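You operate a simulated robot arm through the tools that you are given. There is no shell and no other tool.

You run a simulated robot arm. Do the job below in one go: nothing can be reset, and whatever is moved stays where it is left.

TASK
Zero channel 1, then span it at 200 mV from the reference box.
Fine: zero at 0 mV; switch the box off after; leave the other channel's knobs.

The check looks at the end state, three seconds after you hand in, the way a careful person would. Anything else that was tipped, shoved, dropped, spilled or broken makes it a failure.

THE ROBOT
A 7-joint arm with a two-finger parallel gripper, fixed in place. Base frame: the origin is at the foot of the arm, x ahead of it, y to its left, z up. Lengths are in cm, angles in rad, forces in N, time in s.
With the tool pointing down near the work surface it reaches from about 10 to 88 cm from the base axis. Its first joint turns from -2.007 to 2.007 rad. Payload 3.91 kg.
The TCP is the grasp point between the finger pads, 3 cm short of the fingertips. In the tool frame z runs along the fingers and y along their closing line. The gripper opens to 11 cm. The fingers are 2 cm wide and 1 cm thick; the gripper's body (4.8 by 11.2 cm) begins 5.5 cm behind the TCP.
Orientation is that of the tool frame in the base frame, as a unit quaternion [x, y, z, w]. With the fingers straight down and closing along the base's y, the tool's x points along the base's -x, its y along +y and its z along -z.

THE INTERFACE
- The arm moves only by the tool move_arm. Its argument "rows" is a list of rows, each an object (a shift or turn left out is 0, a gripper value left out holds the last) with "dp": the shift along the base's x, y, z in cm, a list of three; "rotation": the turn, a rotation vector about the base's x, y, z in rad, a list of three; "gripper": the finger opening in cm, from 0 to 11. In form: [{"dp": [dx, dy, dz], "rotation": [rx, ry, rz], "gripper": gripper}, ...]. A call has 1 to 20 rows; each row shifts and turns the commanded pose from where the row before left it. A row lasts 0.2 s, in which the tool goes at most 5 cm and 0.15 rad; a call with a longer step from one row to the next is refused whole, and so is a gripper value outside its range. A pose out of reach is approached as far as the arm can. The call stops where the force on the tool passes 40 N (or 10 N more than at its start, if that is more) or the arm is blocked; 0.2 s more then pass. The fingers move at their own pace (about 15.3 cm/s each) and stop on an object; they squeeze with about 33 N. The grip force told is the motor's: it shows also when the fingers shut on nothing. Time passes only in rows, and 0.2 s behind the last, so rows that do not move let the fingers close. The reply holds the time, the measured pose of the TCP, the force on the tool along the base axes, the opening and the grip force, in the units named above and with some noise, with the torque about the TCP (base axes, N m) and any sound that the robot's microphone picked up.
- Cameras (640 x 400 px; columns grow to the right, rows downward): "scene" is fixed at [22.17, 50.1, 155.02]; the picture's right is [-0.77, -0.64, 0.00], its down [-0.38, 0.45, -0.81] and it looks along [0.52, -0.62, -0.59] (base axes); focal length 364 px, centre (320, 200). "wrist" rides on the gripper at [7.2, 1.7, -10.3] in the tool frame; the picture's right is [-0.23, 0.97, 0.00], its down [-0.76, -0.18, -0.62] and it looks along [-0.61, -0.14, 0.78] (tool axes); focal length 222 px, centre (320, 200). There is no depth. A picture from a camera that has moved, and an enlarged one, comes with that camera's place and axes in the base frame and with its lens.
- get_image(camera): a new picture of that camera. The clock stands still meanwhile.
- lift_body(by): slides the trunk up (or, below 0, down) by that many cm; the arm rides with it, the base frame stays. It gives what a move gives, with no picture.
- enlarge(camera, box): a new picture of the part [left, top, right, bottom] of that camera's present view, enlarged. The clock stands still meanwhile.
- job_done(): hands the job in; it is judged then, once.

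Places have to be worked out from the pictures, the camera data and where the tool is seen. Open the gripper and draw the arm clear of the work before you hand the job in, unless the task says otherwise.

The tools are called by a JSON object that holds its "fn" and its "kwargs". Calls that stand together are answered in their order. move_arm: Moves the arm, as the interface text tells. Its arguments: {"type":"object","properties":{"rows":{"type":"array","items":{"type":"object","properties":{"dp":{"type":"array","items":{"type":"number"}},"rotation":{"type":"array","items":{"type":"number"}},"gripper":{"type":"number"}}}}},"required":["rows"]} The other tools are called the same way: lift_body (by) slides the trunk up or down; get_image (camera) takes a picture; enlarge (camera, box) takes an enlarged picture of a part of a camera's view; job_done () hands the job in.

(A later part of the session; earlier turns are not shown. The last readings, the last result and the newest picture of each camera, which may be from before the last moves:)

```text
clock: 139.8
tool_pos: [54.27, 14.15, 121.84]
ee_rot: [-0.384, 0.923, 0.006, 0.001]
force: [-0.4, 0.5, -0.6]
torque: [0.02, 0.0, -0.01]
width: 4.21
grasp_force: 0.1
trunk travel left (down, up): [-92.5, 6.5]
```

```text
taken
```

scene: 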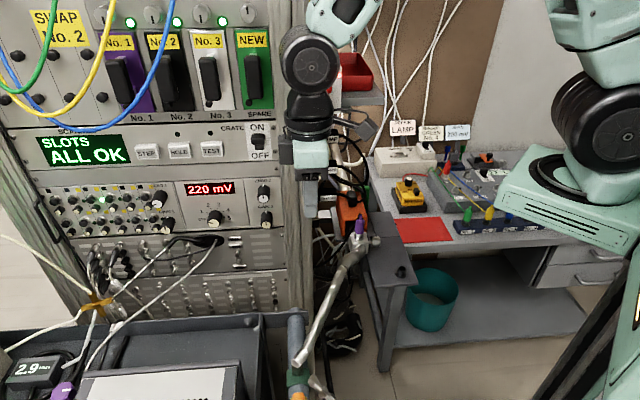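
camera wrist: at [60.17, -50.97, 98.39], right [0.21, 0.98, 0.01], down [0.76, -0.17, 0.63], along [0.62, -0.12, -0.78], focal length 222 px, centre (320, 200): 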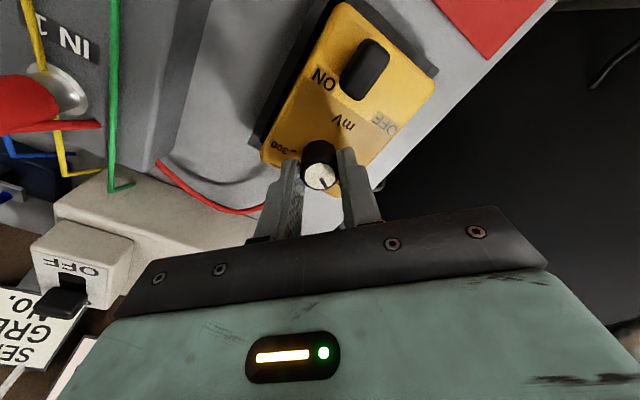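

Tilt up to horizontal while moving to the safe pre-point.

{"fn": "move_arm", "kwargs": {"rows": [{"dp": [0.65, 0.8, -0.1], "rotation": [-0.0926, -0.0926, 0]}, {"dp": [0.65, 0.8, -0.1], "rotation": [-0.0926, -0.0926, 0]}, {"dp": [0.65, 0.8, -0.1], "rotation": [-0.0926, -0.0926, 0]}, {"dp": [0.65, 0.8, -0.1], "rotation": [-0.0926, -0.0926, 0]}, {"dp": [0.65, 0.8, -0.1], "rotation": [-0.0926, -0.0926, 0]}, {"dp": [0.65, 0.8, -0.1], "rotation": [-0.0926, -0.0926, 0]}, {"dp": [0.65, 0.8, -0.1], "rotation": [-0.0926, -0.0926, 0]}, {"dp": [0.65, 0.8, -0.1], "rotation": [-0.0926, -0.0926, 0]}, {"dp": [0.65, 0.8, -0.1], "rotation": [-0.0926, -0.0926, 0]}, {"dp": [0.65, 0.8, -0.1], "rotation": [-0.0926, -0.0926, 0]}, {"dp": [0.65, 0.8, -0.1], "rotation": [-0.0926, -0.0926, 0]}, {"dp": [0.65, 0.8, -0.1], "rotation": [-0.0926, -0.0926, 0]}, {}]}}

{"fn": "lift_body", "kwargs": {"by": -8}}

{"fn": "move_arm", "kwargs": {"rows": [{"dp": [0, 0, 2.5]}, {"dp": [0, 0, 2.5]}, {"dp": [0, 0, 2.5]}, {}]}}

{"fn": "lift_body", "kwargs": {"by": -8}}

```text
clock: 142.6
tool_pos: [62.23, 23.54, 120.92]
ee_rot: [-0.275, 0.654, -0.65, 0.272]
force: [1.2, 0.6, -1.0]
torque: [0.01, -0.01, -0.02]
width: 4.22
grasp_force: 0.0
trunk travel left (down, up): [-92.5, 6.5]
```

```text
clock: 143.7
tool_pos: [62.25, 23.67, 112.79]
ee_rot: [-0.275, 0.655, -0.649, 0.272]
force: [0.1, -0.1, -0.3]
torque: [0.0, 0.03, 0.04]
width: 4.21
grasp_force: 0.1
trunk travel left (down, up): [-84.5, 14.5]
```

```text
clock: 144.7
tool_pos: [62.05, 23.82, 120.22]
ee_rot: [-0.275, 0.655, -0.65, 0.271]
force: [-0.3, 0.0, 0.8]
torque: [-0.01, 0.01, -0.01]
width: 4.22
grasp_force: 0.0
trunk travel left (down, up): [-84.5, 14.5]
```

```text
clock: 145.9
tool_pos: [62.12, 23.84, 112.25]
ee_rot: [-0.275, 0.654, -0.65, 0.272]
force: [0.1, 0.1, -0.3]
torque: [0.0, -0.02, -0.02]
width: 4.2
grasp_force: 0.0
trunk travel left (down, up): [-76.5, 22.5]
```

Now approach GAIN 1 (l≈78.0, z≈105.4).

{"fn": "move_arm", "kwargs": {"rows": [{"dp": [2.6, 2.2, -1.0]}, {"dp": [2.6, 2.2, -1.0]}, {"dp": [2.6, 2.2, -1.2]}, {"dp": [2.7, 2.2, -1.5]}, {"dp": [2.7, 1.7, -2.0]}, {}, {}]}}

{"fn": "get_image", "kwargs": {"camera": "scene"}}

{"fn": "get_image", "kwargs": {"camera": "wrist"}}

{"fn": "enlarge", "kwargs": {"camera": "wrist", "box": [260, 60, 420, 220]}}

```text
clock: 147.5
tool_pos: [74.6, 33.96, 106.13]
ee_rot: [-0.276, 0.655, -0.649, 0.271]
force: [-0.8, 0.9, 0.4]
torque: [0.0, 0.02, 0.01]
width: 4.2
grasp_force: 0.0
out of reach, approached as far as the arm can: row 5
trunk travel left (down, up): [-76.5, 22.5]
```

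```text
taken
```

scene: 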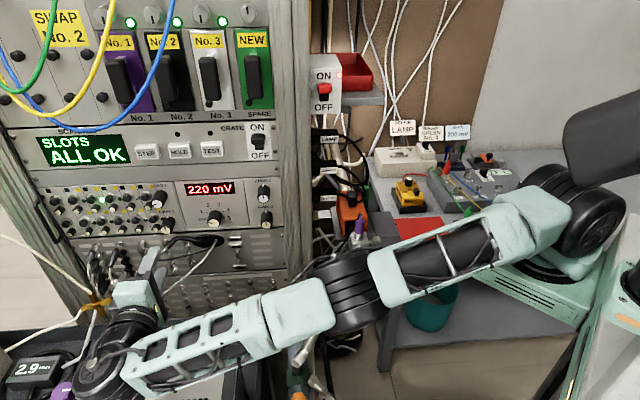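

```text
taken
camera wrist: at [62.12, 36.08, 104.61], right [0.15, 0.17, -0.97], down [0.09, 0.98, 0.18], along [0.98, -0.12, 0.13], focal length 222 px, centre (320, 200)
```

wrist: 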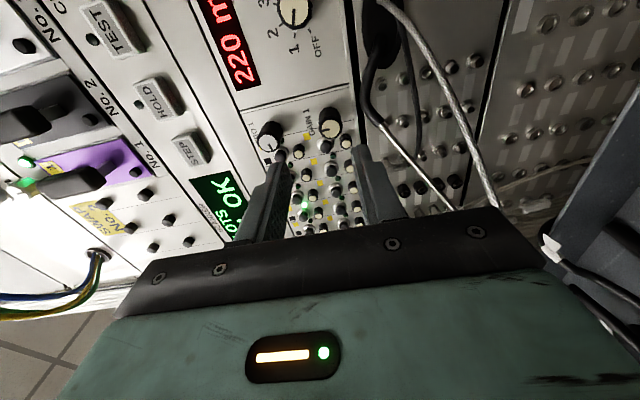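

```text
2.50 times, centred on (340, 140) of wrist
camera zoom: at [62.12, 36.08, 104.61], right [0.15, 0.17, -0.97], down [0.09, 0.98, 0.18], along [0.98, -0.12, 0.13], focal length 555 px, centre (270, 350)
```

zoom: 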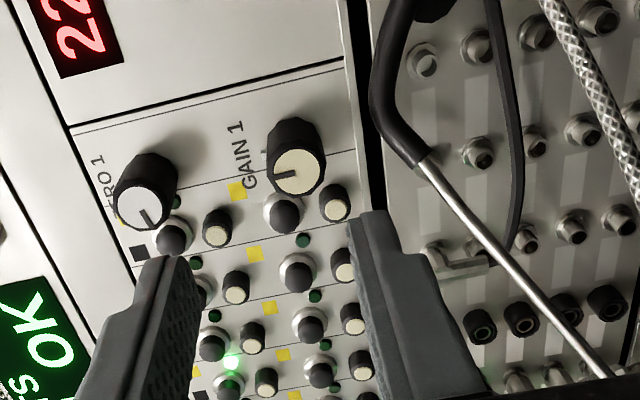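

Cables are ≥5 cm from GAIN 1. I advance ~6 cm with a left correction.

{"fn": "move_arm", "kwargs": {"rows": [{"dp": [1.4, -0.9, -0.2]}, {"dp": [1.4, -0.9, -0.2]}, {"dp": [1.3, -0.9, -0.2]}, {"dp": [1.3, -0.9, 0]}, {}, {}]}}

{"fn": "enlarge", "kwargs": {"camera": "wrist", "box": [240, 80, 420, 240]}}

{"fn": "enlarge", "kwargs": {"camera": "scene", "box": [100, 150, 280, 290]}}

```text
clock: 148.9
tool_pos: [79.96, 30.2, 105.5]
ee_rot: [-0.275, 0.656, -0.648, 0.272]
force: [-0.1, -0.3, -0.2]
torque: [-0.02, 0.02, -0.02]
width: 4.23
grasp_force: 0.1
trunk travel left (down, up): [-76.5, 22.5]
```

```text
2.50 times, centred on (330, 160) of wrist
camera zoom: at [67.44, 32.29, 103.95], right [0.15, 0.17, -0.97], down [0.09, 0.98, 0.18], along [0.98, -0.12, 0.13], focal length 555 px, centre (295, 300)
```

zoom: 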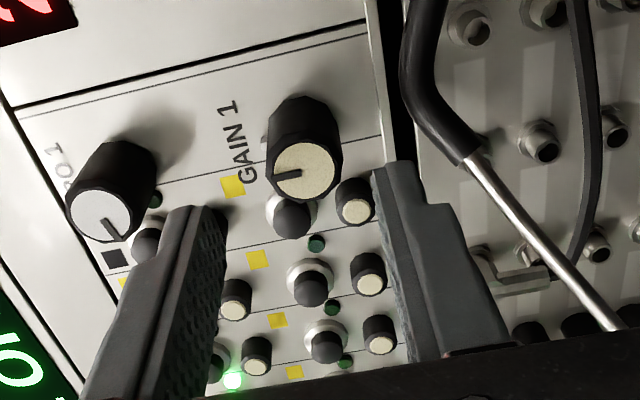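

```text
2.86 times, centred on (190, 220) of scene
camera zoom: at [22.17, 50.1, 155.02], right [-0.77, -0.64, 0.0], down [-0.38, 0.45, -0.81], along [0.52, -0.62, -0.59], focal length 1041 px, centre (691, 143)
```

zoom: 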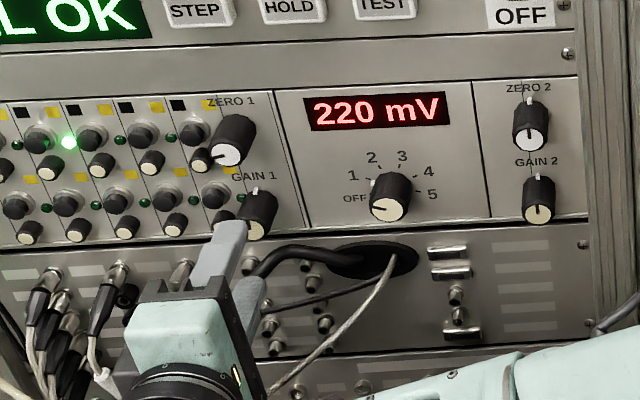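

Aligned like with ZERO 1. I advance 3.6 cm and grip GAIN 1.

{"fn": "move_arm", "kwargs": {"rows": [{"dp": [1.0, -0.7, -0.3]}, {"dp": [0.85, -0.85, 0]}, {"dp": [0.85, -0.85, 0]}, {}, {"gripper": 1.5}, {}, {}]}}

{"fn": "get_image", "kwargs": {"camera": "wrist"}}

{"fn": "enlarge", "kwargs": {"camera": "scene", "box": [100, 150, 280, 290]}}

```text
clock: 150.5
tool_pos: [82.39, 27.31, 105.17]
ee_rot: [-0.274, 0.655, -0.649, 0.272]
force: [3.3, 0.2, 6.2]
torque: [-0.2, -0.32, 0.03]
width: 2.46
grasp_force: 44.8
out of reach, approached as far as the arm can: row 1
trunk travel left (down, up): [-76.5, 22.5]
```

```text
taken
camera wrist: at [69.83, 29.55, 103.65], right [0.15, 0.17, -0.97], down [0.09, 0.98, 0.18], along [0.98, -0.12, 0.13], focal length 222 px, centre (320, 200)
```

wrist: 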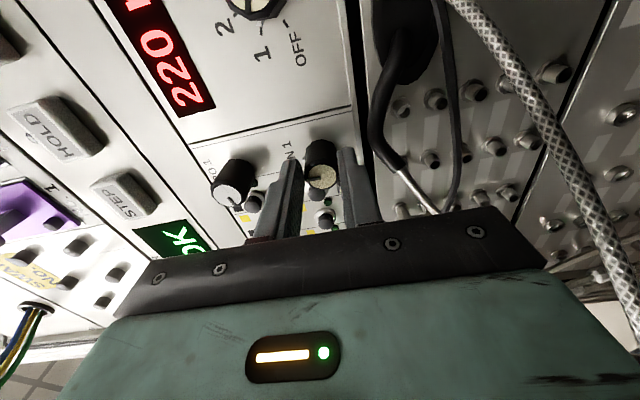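

```text
2.86 times, centred on (190, 220) of scene
camera zoom: at [22.17, 50.1, 155.02], right [-0.77, -0.64, 0.0], down [-0.38, 0.45, -0.81], along [0.52, -0.62, -0.59], focal length 1041 px, centre (691, 143)
```

zoom: 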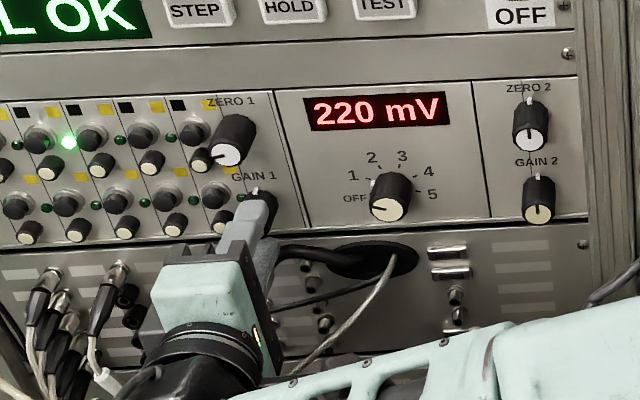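

Gripped; the display is in view. Turning GAIN 1 ccw 0.13 rad.

{"fn": "move_arm", "kwargs": {"rows": [{"rotation": [-0.0925, 0.0925, 0]}, {}, {}, {}, {}]}}

{"fn": "enlarge", "kwargs": {"camera": "scene", "box": [140, 170, 250, 250]}}

```text
clock: 151.7
tool_pos: [82.33, 27.48, 105.28]
ee_rot: [0.317, -0.635, 0.666, -0.229]
force: [19.5, 1.9, 20.8]
torque: [-0.34, -0.54, 0.31]
width: 2.45
grasp_force: 45.2
trunk travel left (down, up): [-76.5, 22.5]
```

```text
5.00 times, centred on (195, 210) of scene
camera zoom: at [22.17, 50.1, 155.02], right [-0.77, -0.64, 0.0], down [-0.38, 0.45, -0.81], along [0.52, -0.62, -0.59], focal length 1822 px, centre (945, 150)
```

zoom: 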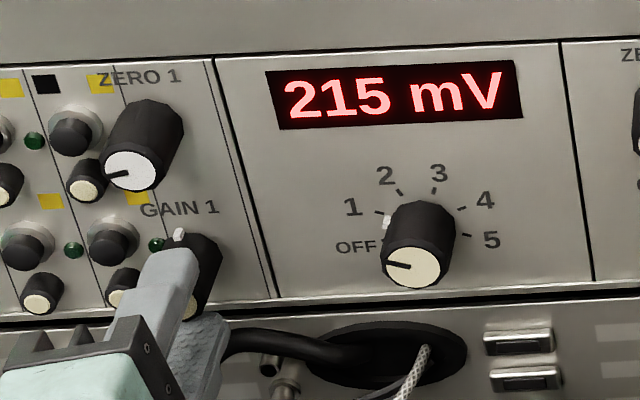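

215. Relieve the side force slightly and turn 0.12 rad more.

{"fn": "move_arm", "kwargs": {"rows": [{"dp": [0.07, 0.04, 0.1], "rotation": [-0.0849, 0.0849, 0]}, {}, {}, {}, {}]}}

{"fn": "enlarge", "kwargs": {"camera": "scene", "box": [140, 170, 250, 250]}}

```text
clock: 152.9
tool_pos: [82.32, 27.38, 105.28]
ee_rot: [0.354, -0.615, 0.679, -0.189]
force: [14.0, -0.2, 24.6]
torque: [-0.47, -0.73, 0.06]
width: 2.43
grasp_force: 45.6
trunk travel left (down, up): [-76.5, 22.5]
```

```text
5.00 times, centred on (195, 210) of scene
camera zoom: at [22.17, 50.1, 155.02], right [-0.77, -0.64, 0.0], down [-0.38, 0.45, -0.81], along [0.52, -0.62, -0.59], focal length 1822 px, centre (945, 150)
```

zoom: 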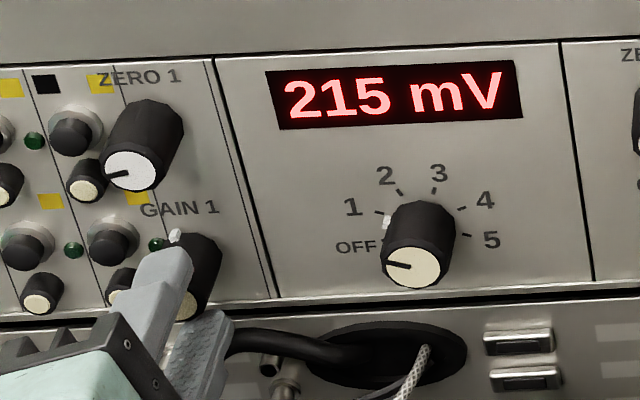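

Still 215; continue with 0.12 rad and more relief upward.

{"fn": "move_arm", "kwargs": {"rows": [{"dp": [0.03, 0.03, 0.12], "rotation": [-0.0849, 0.0849, 0]}, {}, {}, {}, {}]}}

{"fn": "enlarge", "kwargs": {"camera": "scene", "box": [140, 170, 250, 250]}}

```text
clock: 154.1
tool_pos: [82.33, 27.45, 105.38]
ee_rot: [0.39, -0.593, 0.689, -0.146]
force: [10.5, -2.2, 21.7]
torque: [-0.52, -0.76, 0.1]
width: 2.46
grasp_force: 44.9
trunk travel left (down, up): [-76.5, 22.5]
```

```text
5.00 times, centred on (195, 210) of scene
camera zoom: at [22.17, 50.1, 155.02], right [-0.77, -0.64, 0.0], down [-0.38, 0.45, -0.81], along [0.52, -0.62, -0.59], focal length 1822 px, centre (945, 150)
```

zoom: 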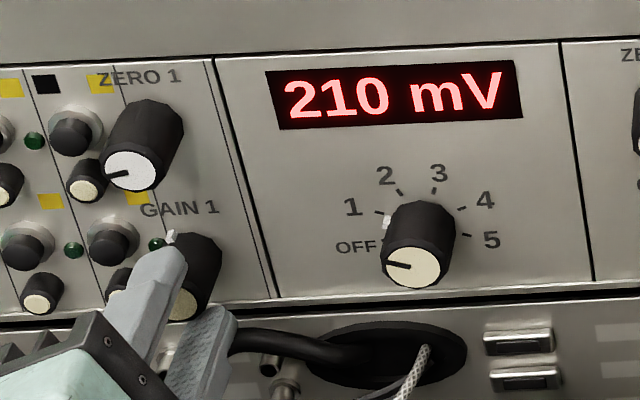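

210. Continue.

{"fn": "move_arm", "kwargs": {"rows": [{"dp": [0.02, 0.03, 0.1], "rotation": [-0.0849, 0.0849, 0]}, {}, {}, {}, {}]}}

{"fn": "enlarge", "kwargs": {"camera": "scene", "box": [140, 170, 250, 250]}}

```text
clock: 155.3
tool_pos: [82.45, 27.45, 105.52]
ee_rot: [0.425, -0.569, 0.696, -0.104]
force: [7.8, -3.8, 19.8]
torque: [-0.49, -0.62, 0.12]
width: 2.45
grasp_force: 44.9
trunk travel left (down, up): [-76.5, 22.5]
```

```text
5.00 times, centred on (195, 210) of scene
camera zoom: at [22.17, 50.1, 155.02], right [-0.77, -0.64, 0.0], down [-0.38, 0.45, -0.81], along [0.52, -0.62, -0.59], focal length 1822 px, centre (945, 150)
```

zoom: 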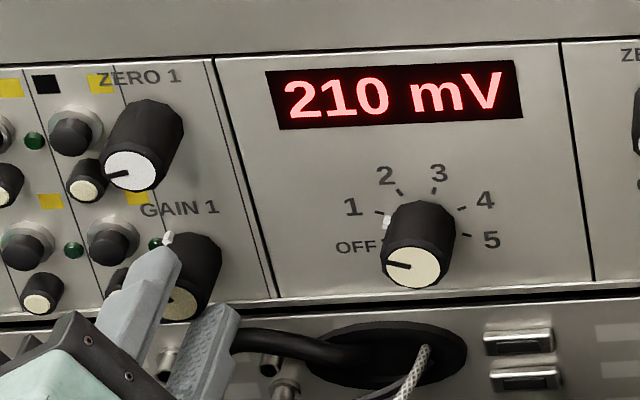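

{"fn": "move_arm", "kwargs": {"rows": [{"dp": [0.0, 0.02, 0.08], "rotation": [-0.0849, 0.0849, 0]}, {}, {}, {}, {}]}}

{"fn": "enlarge", "kwargs": {"camera": "scene", "box": [140, 170, 250, 250]}}

```text
clock: 156.5
tool_pos: [82.41, 27.54, 105.52]
ee_rot: [0.458, -0.544, 0.701, -0.063]
force: [12.6, -3.3, 17.5]
torque: [-0.41, -0.57, 0.27]
width: 2.44
grasp_force: 45.2
trunk travel left (down, up): [-76.5, 22.5]
```

```text
5.00 times, centred on (195, 210) of scene
camera zoom: at [22.17, 50.1, 155.02], right [-0.77, -0.64, 0.0], down [-0.38, 0.45, -0.81], along [0.52, -0.62, -0.59], focal length 1822 px, centre (945, 150)
```

zoom: 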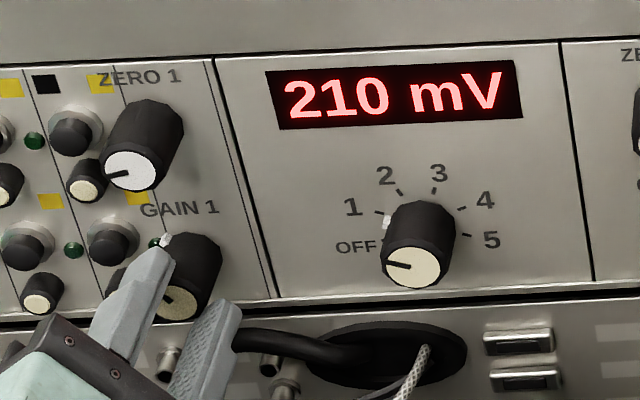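

{"fn": "move_arm", "kwargs": {"rows": [{"dp": [-0.03, 0.03, 0.07], "rotation": [-0.0849, 0.0849, 0]}, {}, {}, {}, {}]}}

{"fn": "enlarge", "kwargs": {"camera": "scene", "box": [140, 170, 250, 250]}}

{"fn": "get_image", "kwargs": {"camera": "wrist"}}

```text
clock: 157.7
tool_pos: [82.39, 27.42, 105.6]
ee_rot: [0.489, -0.517, 0.703, -0.019]
force: [23.4, -2.9, 16.7]
torque: [-0.35, -0.55, 0.51]
width: 2.44
grasp_force: 44.8
trunk travel left (down, up): [-76.5, 22.5]
```

```text
5.00 times, centred on (195, 210) of scene
camera zoom: at [22.17, 50.1, 155.02], right [-0.77, -0.64, 0.0], down [-0.38, 0.45, -0.81], along [0.52, -0.62, -0.59], focal length 1822 px, centre (945, 150)
```

zoom: 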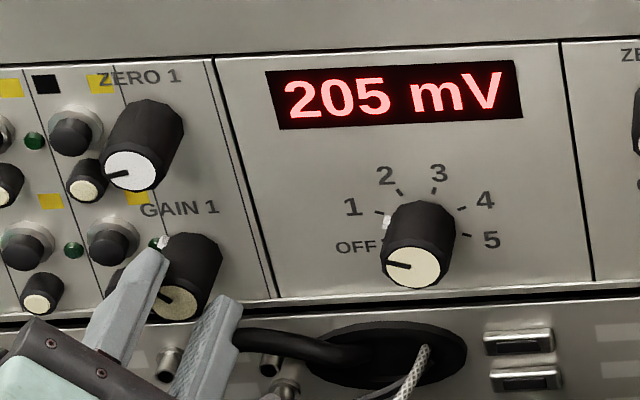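

```text
taken
camera wrist: at [70.51, 30.26, 109.37], right [-0.35, -0.33, -0.88], down [0.04, 0.93, -0.37], along [0.94, -0.16, -0.31], focal length 222 px, centre (320, 200)
```

wrist: 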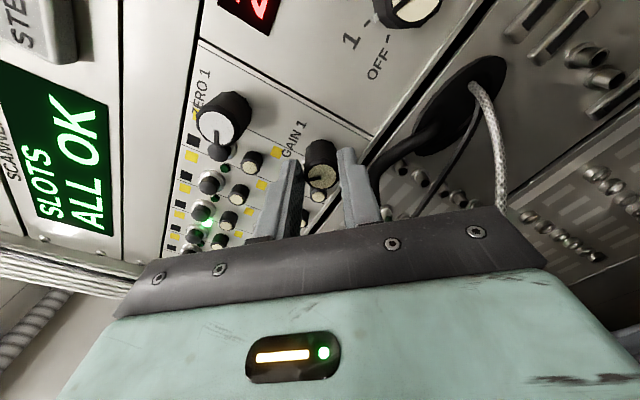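

205. I release with a small opening, roll back 0.8 rad and regrip for the remainder.

{"fn": "move_arm", "kwargs": {"rows": [{"gripper": 3.5}, {}, {"rotation": [0.0943, -0.0943, 0]}, {"rotation": [0.0943, -0.0943, 0]}, {"rotation": [0.0943, -0.0943, 0]}, {"rotation": [0.0943, -0.0943, 0]}, {"rotation": [0.0943, -0.0943, 0]}, {"rotation": [0.0943, -0.0943, 0]}, {}, {}]}}

{"fn": "enlarge", "kwargs": {"camera": "scene", "box": [140, 170, 250, 250]}}

{"fn": "enlarge", "kwargs": {"camera": "wrist", "box": [240, 80, 460, 240]}}

```text
clock: 159.9
tool_pos: [82.22, 27.59, 105.66]
ee_rot: [-0.251, 0.664, -0.64, 0.294]
force: [-0.2, 0.2, -0.6]
torque: [0.02, 0.0, 0.0]
width: 3.51
grasp_force: 0.1
trunk travel left (down, up): [-76.5, 22.5]
```

```text
5.00 times, centred on (195, 210) of scene
camera zoom: at [22.17, 50.1, 155.02], right [-0.77, -0.64, 0.0], down [-0.38, 0.45, -0.81], along [0.52, -0.62, -0.59], focal length 1822 px, centre (945, 150)
```

zoom: 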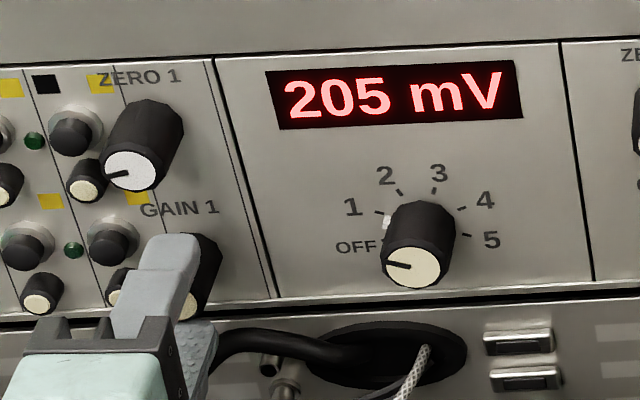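

```text
2.50 times, centred on (350, 160) of wrist
camera zoom: at [69.91, 29.79, 103.58], right [0.2, 0.21, -0.96], down [0.08, 0.97, 0.23], along [0.98, -0.12, 0.18], focal length 555 px, centre (245, 300)
```

zoom: 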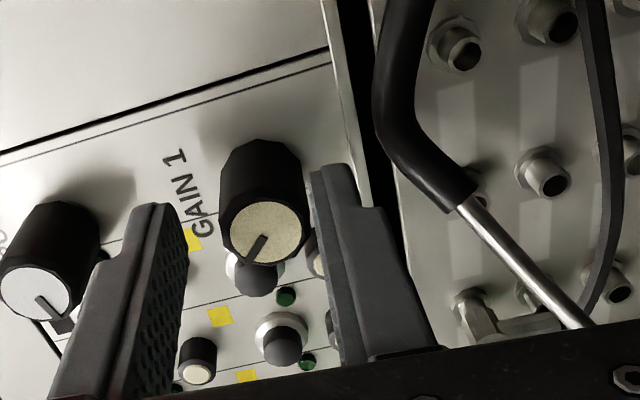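

205 holds. I correct the centring (left 0.4, down 0.35), regrip and turn ccw 0.2 rad.

{"fn": "move_arm", "kwargs": {"rows": [{"dp": [0.28, 0.28, -0.35]}, {}, {"gripper": 1.5}, {}, {}, {"rotation": [-0.0707, 0.0707, 0]}, {"rotation": [-0.0707, 0.0707, 0]}, {}, {}, {}, {}]}}

{"fn": "enlarge", "kwargs": {"camera": "scene", "box": [140, 170, 250, 250]}}

```text
clock: 162.3
tool_pos: [82.58, 27.77, 105.33]
ee_rot: [0.317, -0.636, 0.666, -0.228]
force: [-1.0, 2.5, -0.3]
torque: [-0.07, -0.04, 0.05]
width: 2.44
grasp_force: 44.8
trunk travel left (down, up): [-76.5, 22.5]
```

```text
5.00 times, centred on (195, 210) of scene
camera zoom: at [22.17, 50.1, 155.02], right [-0.77, -0.64, 0.0], down [-0.38, 0.45, -0.81], along [0.52, -0.62, -0.59], focal length 1822 px, centre (945, 150)
```

zoom: 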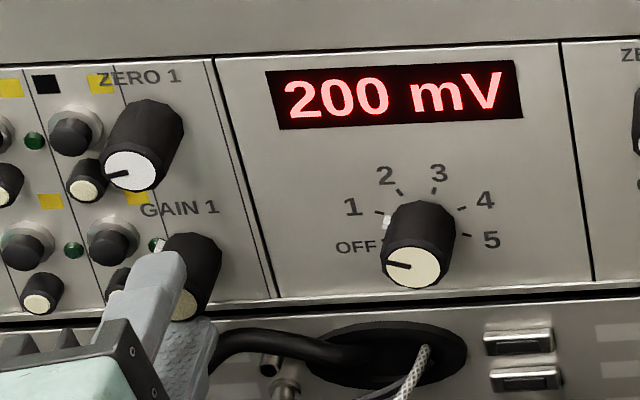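

200 mV. With the grip well centred (low force), I find the band's far edge so I can settle mid-band: step 0.08 rad.

{"fn": "move_arm", "kwargs": {"rows": [{"rotation": [-0.0566, 0.0566, 0]}, {}, {}, {}, {}]}}

{"fn": "enlarge", "kwargs": {"camera": "scene", "box": [140, 170, 250, 250]}}

```text
clock: 163.5
tool_pos: [82.64, 27.8, 105.37]
ee_rot: [0.342, -0.623, 0.674, -0.202]
force: [0.8, 2.9, 3.3]
torque: [-0.1, -0.11, 0.16]
width: 2.46
grasp_force: 46.0
trunk travel left (down, up): [-76.5, 22.5]
```

```text
5.00 times, centred on (195, 210) of scene
camera zoom: at [22.17, 50.1, 155.02], right [-0.77, -0.64, 0.0], down [-0.38, 0.45, -0.81], along [0.52, -0.62, -0.59], focal length 1822 px, centre (945, 150)
```

zoom: 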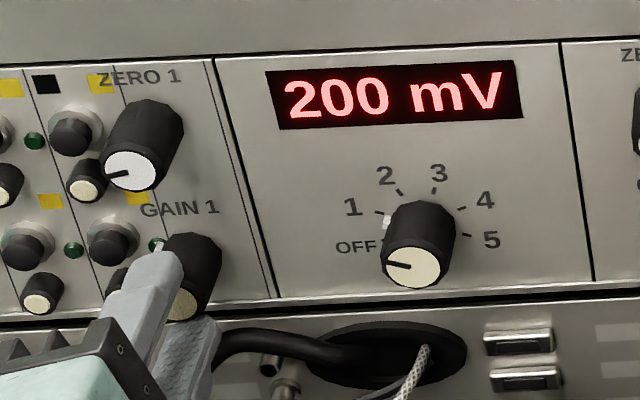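

{"fn": "move_arm", "kwargs": {"rows": [{"rotation": [-0.0566, 0.0566, 0]}, {}, {}, {}, {}]}}

{"fn": "enlarge", "kwargs": {"camera": "scene", "box": [140, 170, 250, 250]}}

```text
clock: 164.7
tool_pos: [82.54, 27.86, 105.29]
ee_rot: [0.366, -0.609, 0.682, -0.174]
force: [6.6, 3.4, 7.9]
torque: [-0.17, -0.16, 0.23]
width: 2.45
grasp_force: 44.8
trunk travel left (down, up): [-76.5, 22.5]
```

```text
5.00 times, centred on (195, 210) of scene
camera zoom: at [22.17, 50.1, 155.02], right [-0.77, -0.64, 0.0], down [-0.38, 0.45, -0.81], along [0.52, -0.62, -0.59], focal length 1822 px, centre (945, 150)
```

zoom: 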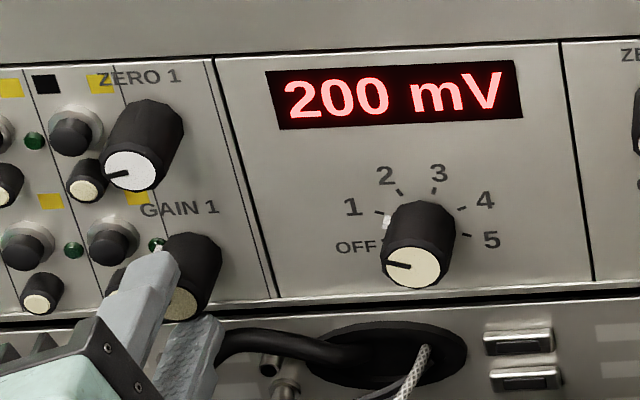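

{"fn": "move_arm", "kwargs": {"rows": [{"rotation": [-0.0495, 0.0495, 0]}, {}, {}, {}, {}]}}

{"fn": "enlarge", "kwargs": {"camera": "scene", "box": [140, 170, 250, 250]}}

```text
clock: 165.9
tool_pos: [82.57, 27.78, 105.16]
ee_rot: [0.387, -0.596, 0.688, -0.15]
force: [10.2, 1.6, 11.7]
torque: [-0.25, -0.29, 0.16]
width: 2.45
grasp_force: 44.6
trunk travel left (down, up): [-76.5, 22.5]
```

```text
5.00 times, centred on (195, 210) of scene
camera zoom: at [22.17, 50.1, 155.02], right [-0.77, -0.64, 0.0], down [-0.38, 0.45, -0.81], along [0.52, -0.62, -0.59], focal length 1822 px, centre (945, 150)
```

zoom: 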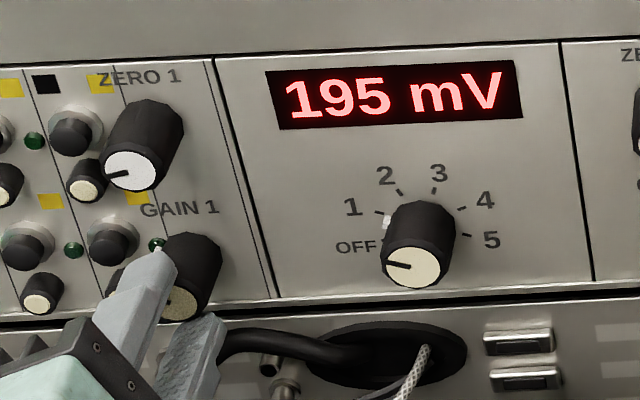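

195: the far edge is ~0.2 rad past my first 200 reading. With ~0.3 rad per 5 mV, mid-band is ~0.17 rad back; I turn cw 0.17.

{"fn": "move_arm", "kwargs": {"rows": [{"rotation": [0.0601, -0.0601, 0]}, {"rotation": [0.0601, -0.0601, 0]}, {}, {}, {}, {}]}}

{"fn": "enlarge", "kwargs": {"camera": "scene", "box": [140, 170, 250, 250]}}

```text
clock: 167.3
tool_pos: [82.45, 27.86, 105.31]
ee_rot: [0.336, -0.627, 0.672, -0.208]
force: [5.7, 2.5, 12.4]
torque: [-0.31, -0.33, 0.25]
width: 2.43
grasp_force: 45.3
trunk travel left (down, up): [-76.5, 22.5]
```

```text
5.00 times, centred on (195, 210) of scene
camera zoom: at [22.17, 50.1, 155.02], right [-0.77, -0.64, 0.0], down [-0.38, 0.45, -0.81], along [0.52, -0.62, -0.59], focal length 1822 px, centre (945, 150)
```

zoom: 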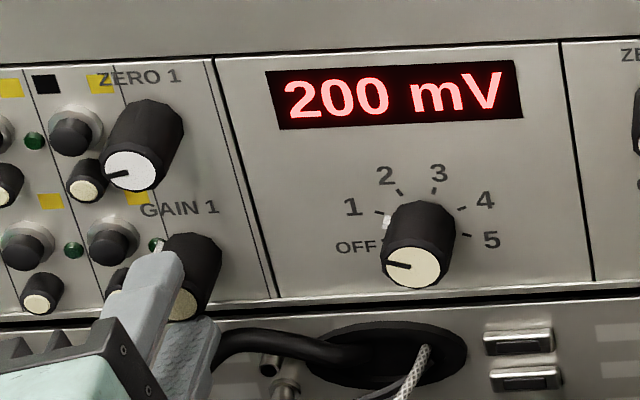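

200 mV. Release, retract straight back, roll level and re-read.

{"fn": "move_arm", "kwargs": {"rows": [{"gripper": 3.6}, {}, {}, {"dp": [-1.0, 1.0, 0]}, {"dp": [-1.5, 1.5, 0]}, {"dp": [-2.4, 1.4, 0.5]}, {"dp": [-2.4, 0.6, 0.5], "rotation": [0.0566, -0.0566, 0]}, {"dp": [-2.4, -1.4, 1], "rotation": [0.0566, -0.0566, 0]}, {"dp": [-2.4, -2.2, 1], "rotation": [0.05, -0.05, 0]}, {"dp": [-2.4, -2.2, 1]}, {"dp": [-2.4, -1.4, 1]}, {"dp": [-2.4, -1.2, 1]}, {"dp": [-1.2, -0.2, 1]}, {}]}}

{"fn": "get_image", "kwargs": {"camera": "scene"}}

{"fn": "enlarge", "kwargs": {"camera": "scene", "box": [140, 170, 290, 250]}}

```text
clock: 170.3
tool_pos: [62.26, 23.48, 112.02]
ee_rot: [-0.26, 0.66, -0.646, 0.283]
force: [-0.4, 0.3, -1.2]
torque: [0.0, -0.01, 0.03]
width: 3.59
grasp_force: 0.0
trunk travel left (down, up): [-76.5, 22.5]
```

```text
taken
```

scene: 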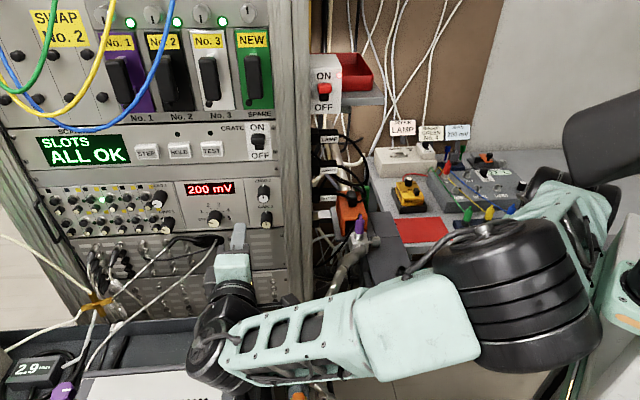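

```text
4.27 times, centred on (215, 210) of scene
camera zoom: at [22.17, 50.1, 155.02], right [-0.77, -0.64, 0.0], down [-0.38, 0.45, -0.81], along [0.52, -0.62, -0.59], focal length 1555 px, centre (768, 157)
```

zoom: 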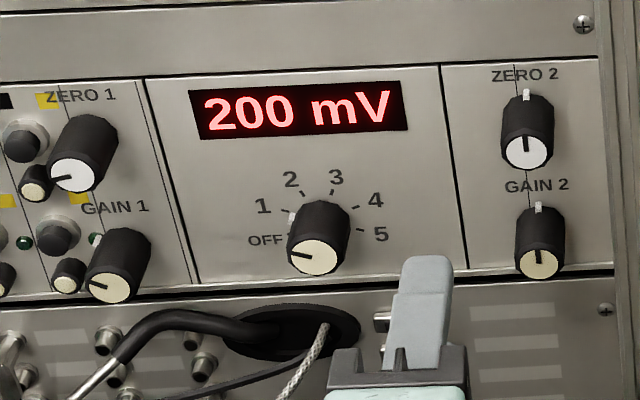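

200 mV holds and channel 2 knobs are untouched. Raise the trunk again and head to the bench to switch things off.

{"fn": "lift_body", "kwargs": {"by": 8}}

{"fn": "move_arm", "kwargs": {"rows": [{"dp": [0, 0, -2.5]}, {"dp": [0, 0, -2.5]}, {"dp": [0, 0, -2.5]}, {}]}}

{"fn": "lift_body", "kwargs": {"by": 8}}

{"fn": "move_arm", "kwargs": {"rows": [{"dp": [-0.6, -0.8, 0.1], "rotation": [0.0926, 0.0926, 0]}, {"dp": [-0.6, -0.8, 0.1], "rotation": [0.0926, 0.0926, 0]}, {"dp": [-0.6, -0.8, 0.1], "rotation": [0.0926, 0.0926, 0]}, {"dp": [-0.6, -0.8, 0.1], "rotation": [0.0926, 0.0926, 0]}, {"dp": [-0.6, -0.8, 0.1], "rotation": [0.0926, 0.0926, 0]}, {"dp": [-0.6, -0.8, 0.1], "rotation": [0.0926, 0.0926, 0]}, {"dp": [-0.6, -0.8, 0.1], "rotation": [0.0926, 0.0926, 0]}, {"dp": [-0.6, -0.8, 0.1], "rotation": [0.0926, 0.0926, 0]}, {"dp": [-0.6, -0.8, 0.1], "rotation": [0.0926, 0.0926, 0]}, {"dp": [-0.6, -0.8, 0.1], "rotation": [0.0926, 0.0926, 0]}, {"dp": [-0.6, -0.8, 0.1], "rotation": [0.0926, 0.0926, 0]}, {"dp": [-0.6, -0.8, 0.1], "rotation": [0.0926, 0.0926, 0]}, {}]}}

```text
clock: 171.5
tool_pos: [62.23, 23.64, 120.09]
ee_rot: [-0.261, 0.659, -0.646, 0.283]
force: [-0.6, 0.6, 0.2]
torque: [-0.04, -0.02, -0.03]
width: 3.6
grasp_force: 0.1
trunk travel left (down, up): [-84.5, 14.5]
```

```text
clock: 172.5
tool_pos: [62.11, 23.8, 112.71]
ee_rot: [-0.262, 0.66, -0.644, 0.285]
force: [0.2, 0.2, 0.2]
torque: [-0.01, 0.0, -0.01]
width: 3.59
grasp_force: 0.0
trunk travel left (down, up): [-84.5, 14.5]
```

```text
clock: 173.7
tool_pos: [62.16, 23.89, 120.74]
ee_rot: [-0.262, 0.66, -0.644, 0.284]
force: [-0.5, -0.6, 0.1]
torque: [-0.02, 0.02, 0.0]
width: 3.58
grasp_force: 0.1
trunk travel left (down, up): [-92.5, 6.5]
```

```text
clock: 176.4
tool_pos: [55.0, 14.21, 122.0]
ee_rot: [-0.365, 0.931, 0.007, 0.002]
force: [0.3, -1.2, -0.3]
torque: [0.05, 0.02, -0.02]
width: 3.6
grasp_force: 0.1
trunk travel left (down, up): [-92.5, 6.5]
```

Transit to the bench with yaw -1.53 rad, ending above the reference lever.

{"fn": "move_arm", "kwargs": {"rows": [{"dp": [0, -4.3, 0], "rotation": [0, 0, -0.139]}, {"dp": [0, -4.3, 0], "rotation": [0, 0, -0.139]}, {"dp": [0, -4.3, 0], "rotation": [0, 0, -0.139]}, {"dp": [0, -4.3, 0], "rotation": [0, 0, -0.139]}, {"dp": [0, -4.3, 0], "rotation": [0, 0, -0.139]}, {"dp": [0, -4.3, 0], "rotation": [0, 0, -0.139]}, {"dp": [0, -4.3, 0], "rotation": [0, 0, -0.139]}, {"dp": [0, -4.3, 0], "rotation": [0, 0, -0.139]}, {"dp": [0, -4.3, 0], "rotation": [0, 0, -0.139]}, {"dp": [0, -4.3, 0], "rotation": [0, 0, -0.139]}, {"dp": [0, -4.3, 0], "rotation": [0, 0, -0.139]}, {"dp": [1.1, -2.26, -3.8]}, {"dp": [1.1, -2.26, -3.8]}, {"dp": [1.1, -2.26, -3.8]}, {"dp": [1.1, -2.26, -3.8]}, {"dp": [1.1, -2.26, -3.8]}, {"dp": [1.1, -2.26, -3.8]}, {"dp": [1.0, -2.2, -3]}, {}]}}

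{"fn": "get_image", "kwargs": {"camera": "wrist"}}

{"fn": "enlarge", "kwargs": {"camera": "scene", "box": [380, 140, 440, 220]}}

```text
clock: 180.4
tool_pos: [62.47, -48.81, 96.12]
ee_rot: [0.381, 0.925, 0.002, 0.006]
force: [-0.8, -0.5, -0.2]
torque: [-0.02, -0.01, -0.03]
width: 3.61
grasp_force: 0.1
trunk travel left (down, up): [-92.5, 6.5]
```

```text
taken
camera wrist: at [58.36, -42.5, 106.49], right [0.85, 0.53, 0.01], down [0.41, -0.66, 0.63], along [0.34, -0.53, -0.78], focal length 222 px, centre (320, 200)
```

wrist: 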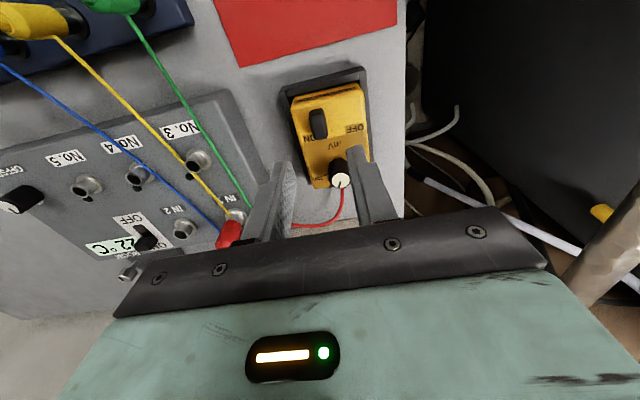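

```text
5.00 times, centred on (410, 180) of scene
camera zoom: at [22.17, 50.1, 155.02], right [-0.77, -0.64, 0.0], down [-0.38, 0.45, -0.81], along [0.52, -0.62, -0.59], focal length 1822 px, centre (-130, 300)
```

zoom: 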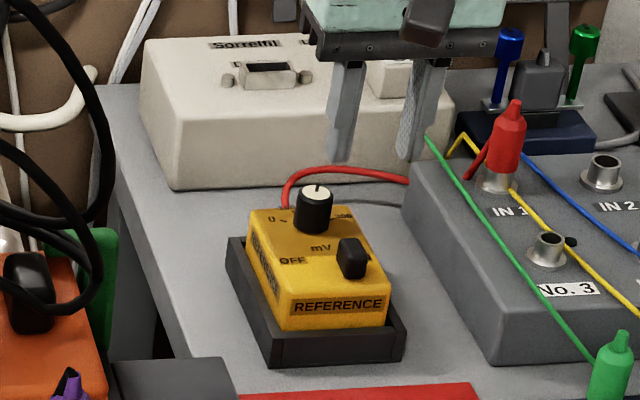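

Lever directly beneath. I descend to straddle it.

{"fn": "move_arm", "kwargs": {"rows": [{"dp": [0.1, -0.2, -3]}, {"dp": [0, 0, -3]}, {"dp": [0, 0, -2.9]}, {}]}}

{"fn": "enlarge", "kwargs": {"camera": "wrist", "box": [240, 60, 400, 220]}}

{"fn": "enlarge", "kwargs": {"camera": "scene", "box": [380, 140, 440, 220]}}

```text
clock: 181.4
tool_pos: [62.5, -49.05, 87.28]
ee_rot: [0.381, 0.925, 0.003, 0.006]
force: [0.7, -0.7, -0.1]
torque: [0.0, 0.01, 0.01]
width: 3.57
grasp_force: 0.0
trunk travel left (down, up): [-92.5, 6.5]
```

```text
2.50 times, centred on (320, 140) of wrist
camera zoom: at [58.48, -42.72, 97.64], right [0.85, 0.53, 0.01], down [0.41, -0.66, 0.63], along [0.34, -0.53, -0.78], focal length 555 px, centre (320, 350)
```

zoom: 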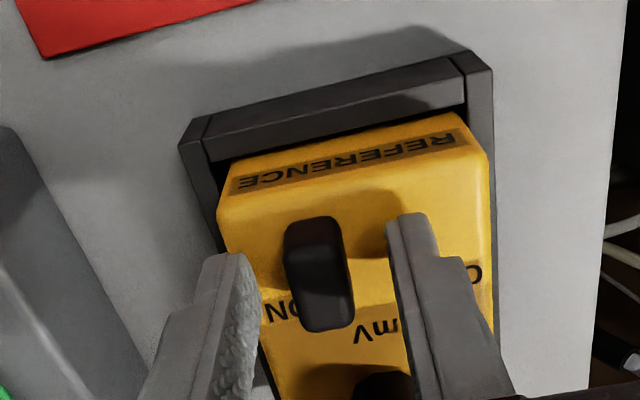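

```text
5.00 times, centred on (410, 180) of scene
camera zoom: at [22.17, 50.1, 155.02], right [-0.77, -0.64, 0.0], down [-0.38, 0.45, -0.81], along [0.52, -0.62, -0.59], focal length 1822 px, centre (-130, 300)
```

zoom: 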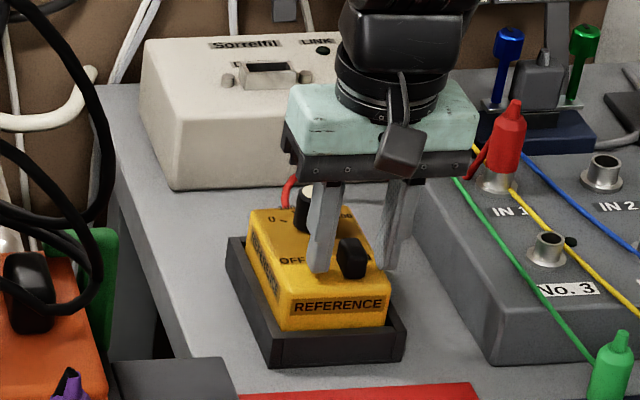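

Straddled. Push toward OFF along (0.707,0.707) ~3.1 cm in small steps, watching force.

{"fn": "move_arm", "kwargs": {"rows": [{"dp": [0.4, 0.4, 0]}, {"dp": [0.4, 0.4, 0]}, {"dp": [0.4, 0.4, 0]}, {"dp": [0.35, 0.35, 0]}, {"dp": [0.3, 0.3, 0]}, {"dp": [0.3, 0.3, 0]}, {}, {}]}}

{"fn": "enlarge", "kwargs": {"camera": "wrist", "box": [240, 60, 400, 220]}}

{"fn": "enlarge", "kwargs": {"camera": "scene", "box": [380, 140, 440, 220]}}

{"fn": "enlarge", "kwargs": {"camera": "scene", "box": [140, 170, 250, 250]}}

```text
clock: 183.2
tool_pos: [64.82, -46.94, 87.21]
ee_rot: [0.381, 0.925, 0.004, 0.006]
force: [0.0, -0.4, 0.5]
torque: [0.01, 0.0, 0.01]
width: 3.59
grasp_force: 0.1
trunk travel left (down, up): [-92.5, 6.5]
```

```text
2.50 times, centred on (320, 140) of wrist
camera zoom: at [60.65, -40.54, 97.59], right [0.85, 0.53, 0.01], down [0.41, -0.66, 0.63], along [0.34, -0.53, -0.78], focal length 555 px, centre (320, 350)
```

zoom: 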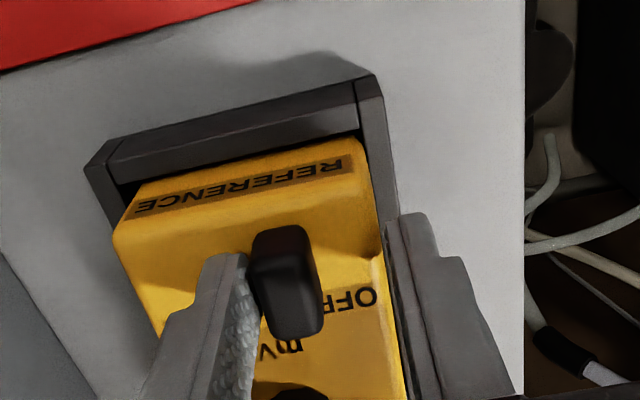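

```text
5.00 times, centred on (410, 180) of scene
camera zoom: at [22.17, 50.1, 155.02], right [-0.77, -0.64, 0.0], down [-0.38, 0.45, -0.81], along [0.52, -0.62, -0.59], focal length 1822 px, centre (-130, 300)
```

zoom: 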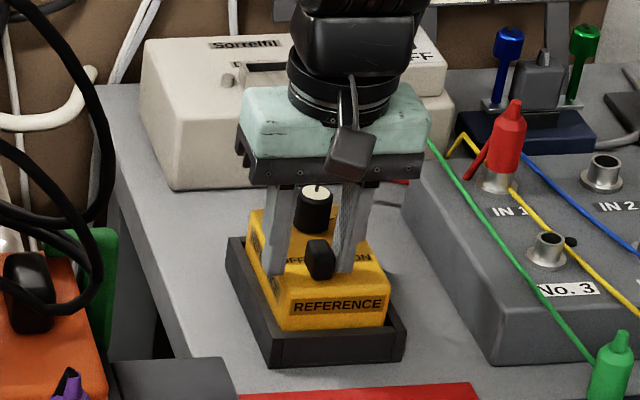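

```text
5.00 times, centred on (195, 210) of scene
camera zoom: at [22.17, 50.1, 155.02], right [-0.77, -0.64, 0.0], down [-0.38, 0.45, -0.81], along [0.52, -0.62, -0.59], focal length 1822 px, centre (945, 150)
```

zoom: 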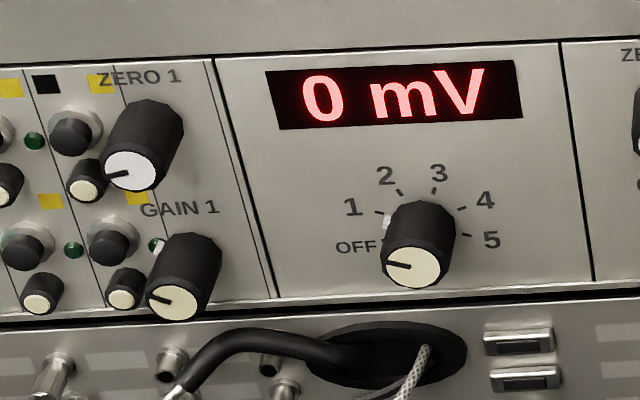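

Box is off (lever back at its original OFF position, display 0 mV). I back off, lift, and check.

{"fn": "move_arm", "kwargs": {"rows": [{"dp": [-0.3, -0.3, 0]}, {"dp": [0, 0, 3]}, {"dp": [0, 0, 4]}, {"dp": [0, 0, 4]}, {"dp": [0, 0, 3]}, {}]}}

{"fn": "enlarge", "kwargs": {"camera": "scene", "box": [380, 165, 440, 220]}}

{"fn": "get_image", "kwargs": {"camera": "wrist"}}

```text
clock: 184.7
tool_pos: [64.53, -47.12, 101.34]
ee_rot: [0.38, 0.925, 0.003, 0.006]
force: [0.4, -0.2, -0.1]
torque: [0.01, 0.03, -0.01]
width: 3.6
grasp_force: 0.2
trunk travel left (down, up): [-92.5, 6.5]
```

```text
7.27 times, centred on (410, 192) of scene
camera zoom: at [22.17, 50.1, 155.02], right [-0.77, -0.64, 0.0], down [-0.38, 0.45, -0.81], along [0.52, -0.62, -0.59], focal length 2651 px, centre (-334, 254)
```

zoom: 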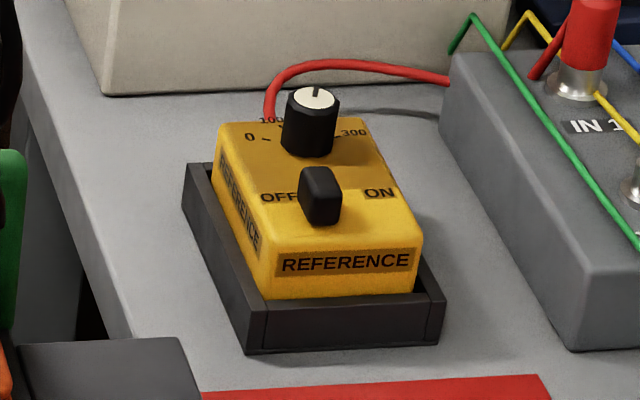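

```text
taken
camera wrist: at [60.43, -40.71, 111.71], right [0.85, 0.53, 0.01], down [0.41, -0.66, 0.63], along [0.34, -0.53, -0.78], focal length 222 px, centre (320, 200)
```

wrist: 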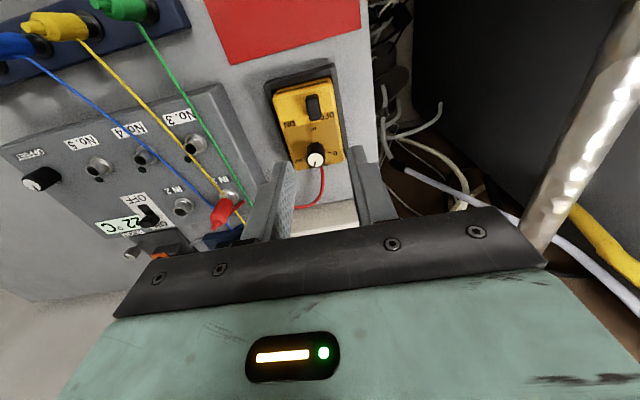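

Reference box is off and in place. The gray thermometer I had switched on should be put back OFF: I close the gripper, tilt outward as before and move above and behind its lever.

{"fn": "move_arm", "kwargs": {"rows": [{"dp": [-1.6, -3.5, 0.3], "gripper": 0}, {"dp": [-1.6, -3.5, 0.3], "rotation": [0, 0, -0.115]}, {"dp": [-1.6, -3.5, 0.3], "rotation": [0, 0, -0.115]}, {"dp": [-1.6, -3.5, 0], "rotation": [-0.106, -0.066, 0]}, {"dp": [-1.6, -3.5, 0], "rotation": [-0.106, -0.066, 0]}, {"dp": [-1.6, -3.5, 0], "rotation": [-0.106, -0.066, 0]}, {"dp": [-1.6, -3.5, 0], "rotation": [-0.106, -0.066, 0]}, {"dp": [-1.6, -3.5, 0]}, {}]}}

{"fn": "get_image", "kwargs": {"camera": "wrist"}}

{"fn": "enlarge", "kwargs": {"camera": "wrist", "box": [230, 40, 390, 180]}}

{"fn": "enlarge", "kwargs": {"camera": "scene", "box": [450, 95, 550, 200]}}

```text
clock: 186.7
tool_pos: [51.5, -75.4, 102.22]
ee_rot: [0.468, 0.847, -0.118, 0.222]
force: [-0.4, 0.2, 0.5]
torque: [0.05, -0.02, 0.01]
width: 0.0
grasp_force: 33.1
trunk travel left (down, up): [-92.5, 6.5]
```

```text
taken
camera wrist: at [46.77, -64.86, 107.79], right [0.93, 0.35, 0.12], down [0.04, -0.41, 0.91], along [0.37, -0.84, -0.39], focal length 222 px, centre (320, 200)
```

wrist: 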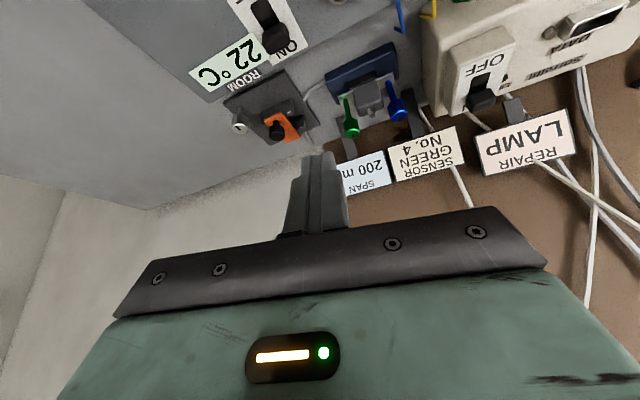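

```text
2.86 times, centred on (310, 110) of wrist
camera zoom: at [46.77, -64.86, 107.79], right [0.93, 0.35, 0.12], down [0.04, -0.41, 0.91], along [0.37, -0.84, -0.39], focal length 635 px, centre (349, 457)
```

zoom: 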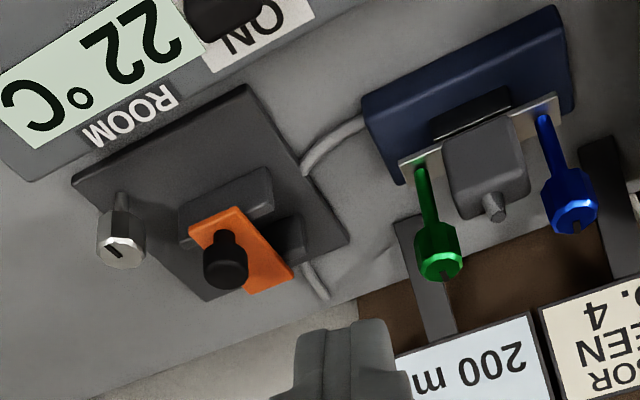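

```text
3.81 times, centred on (500, 148) of scene
camera zoom: at [22.17, 50.1, 155.02], right [-0.77, -0.64, 0.0], down [-0.38, 0.45, -0.81], along [0.52, -0.62, -0.59], focal length 1389 px, centre (-366, 400)
```

zoom: 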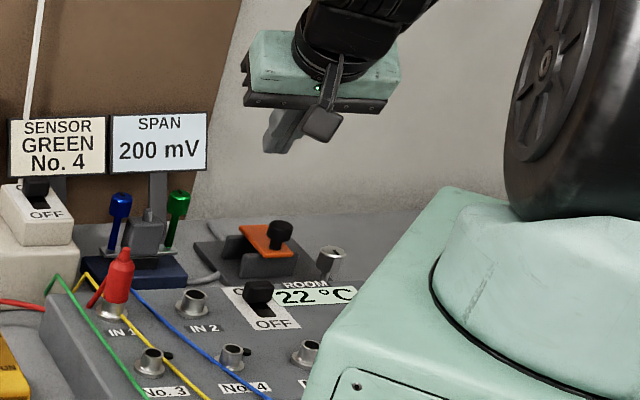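

There's ~4+ cm free behind the lever (tip ≈[50.5,-79.2,84]). I move over the spot behind it and descend partway.

{"fn": "move_arm", "kwargs": {"rows": [{"dp": [0.2, -2.4, -2]}, {"dp": [0.1, -2.2, -2]}, {"dp": [0, 0, -3.5]}, {"dp": [0, 0, -2.5]}, {}]}}

{"fn": "get_image", "kwargs": {"camera": "wrist"}}

{"fn": "enlarge", "kwargs": {"camera": "scene", "box": [470, 130, 530, 195]}}

```text
clock: 187.8
tool_pos: [51.93, -79.8, 92.02]
ee_rot: [0.467, 0.848, -0.118, 0.222]
force: [0.5, 0.4, 0.5]
torque: [0.0, 0.01, -0.02]
width: 0.0
grasp_force: 33.2
trunk travel left (down, up): [-92.5, 6.5]
```

```text
taken
camera wrist: at [47.24, -69.36, 97.61], right [0.93, 0.35, 0.12], down [0.04, -0.41, 0.91], along [0.37, -0.84, -0.39], focal length 222 px, centre (320, 200)
```

wrist: 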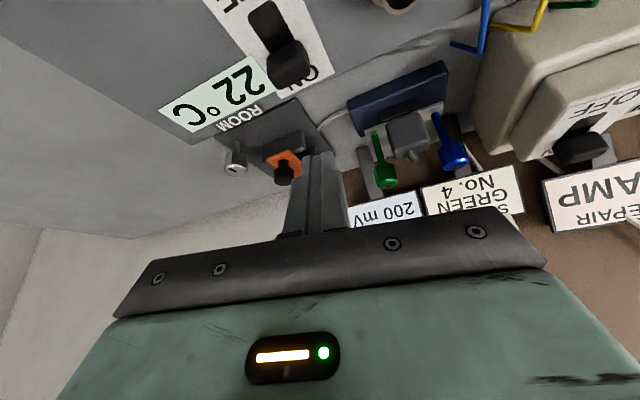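

```text
6.15 times, centred on (500, 162) of scene
camera zoom: at [22.17, 50.1, 155.02], right [-0.77, -0.64, 0.0], down [-0.38, 0.45, -0.81], along [0.52, -0.62, -0.59], focal length 2243 px, centre (-788, 431)
```

zoom: 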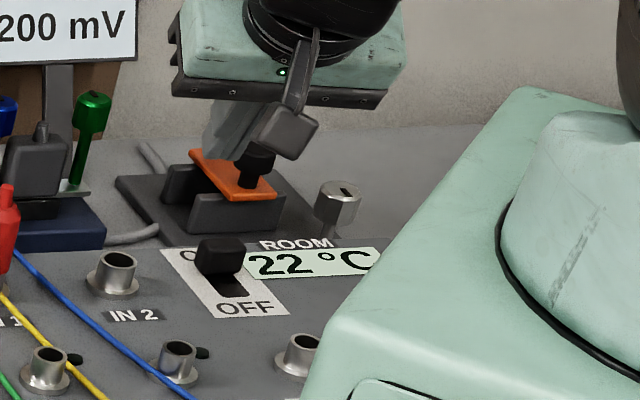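

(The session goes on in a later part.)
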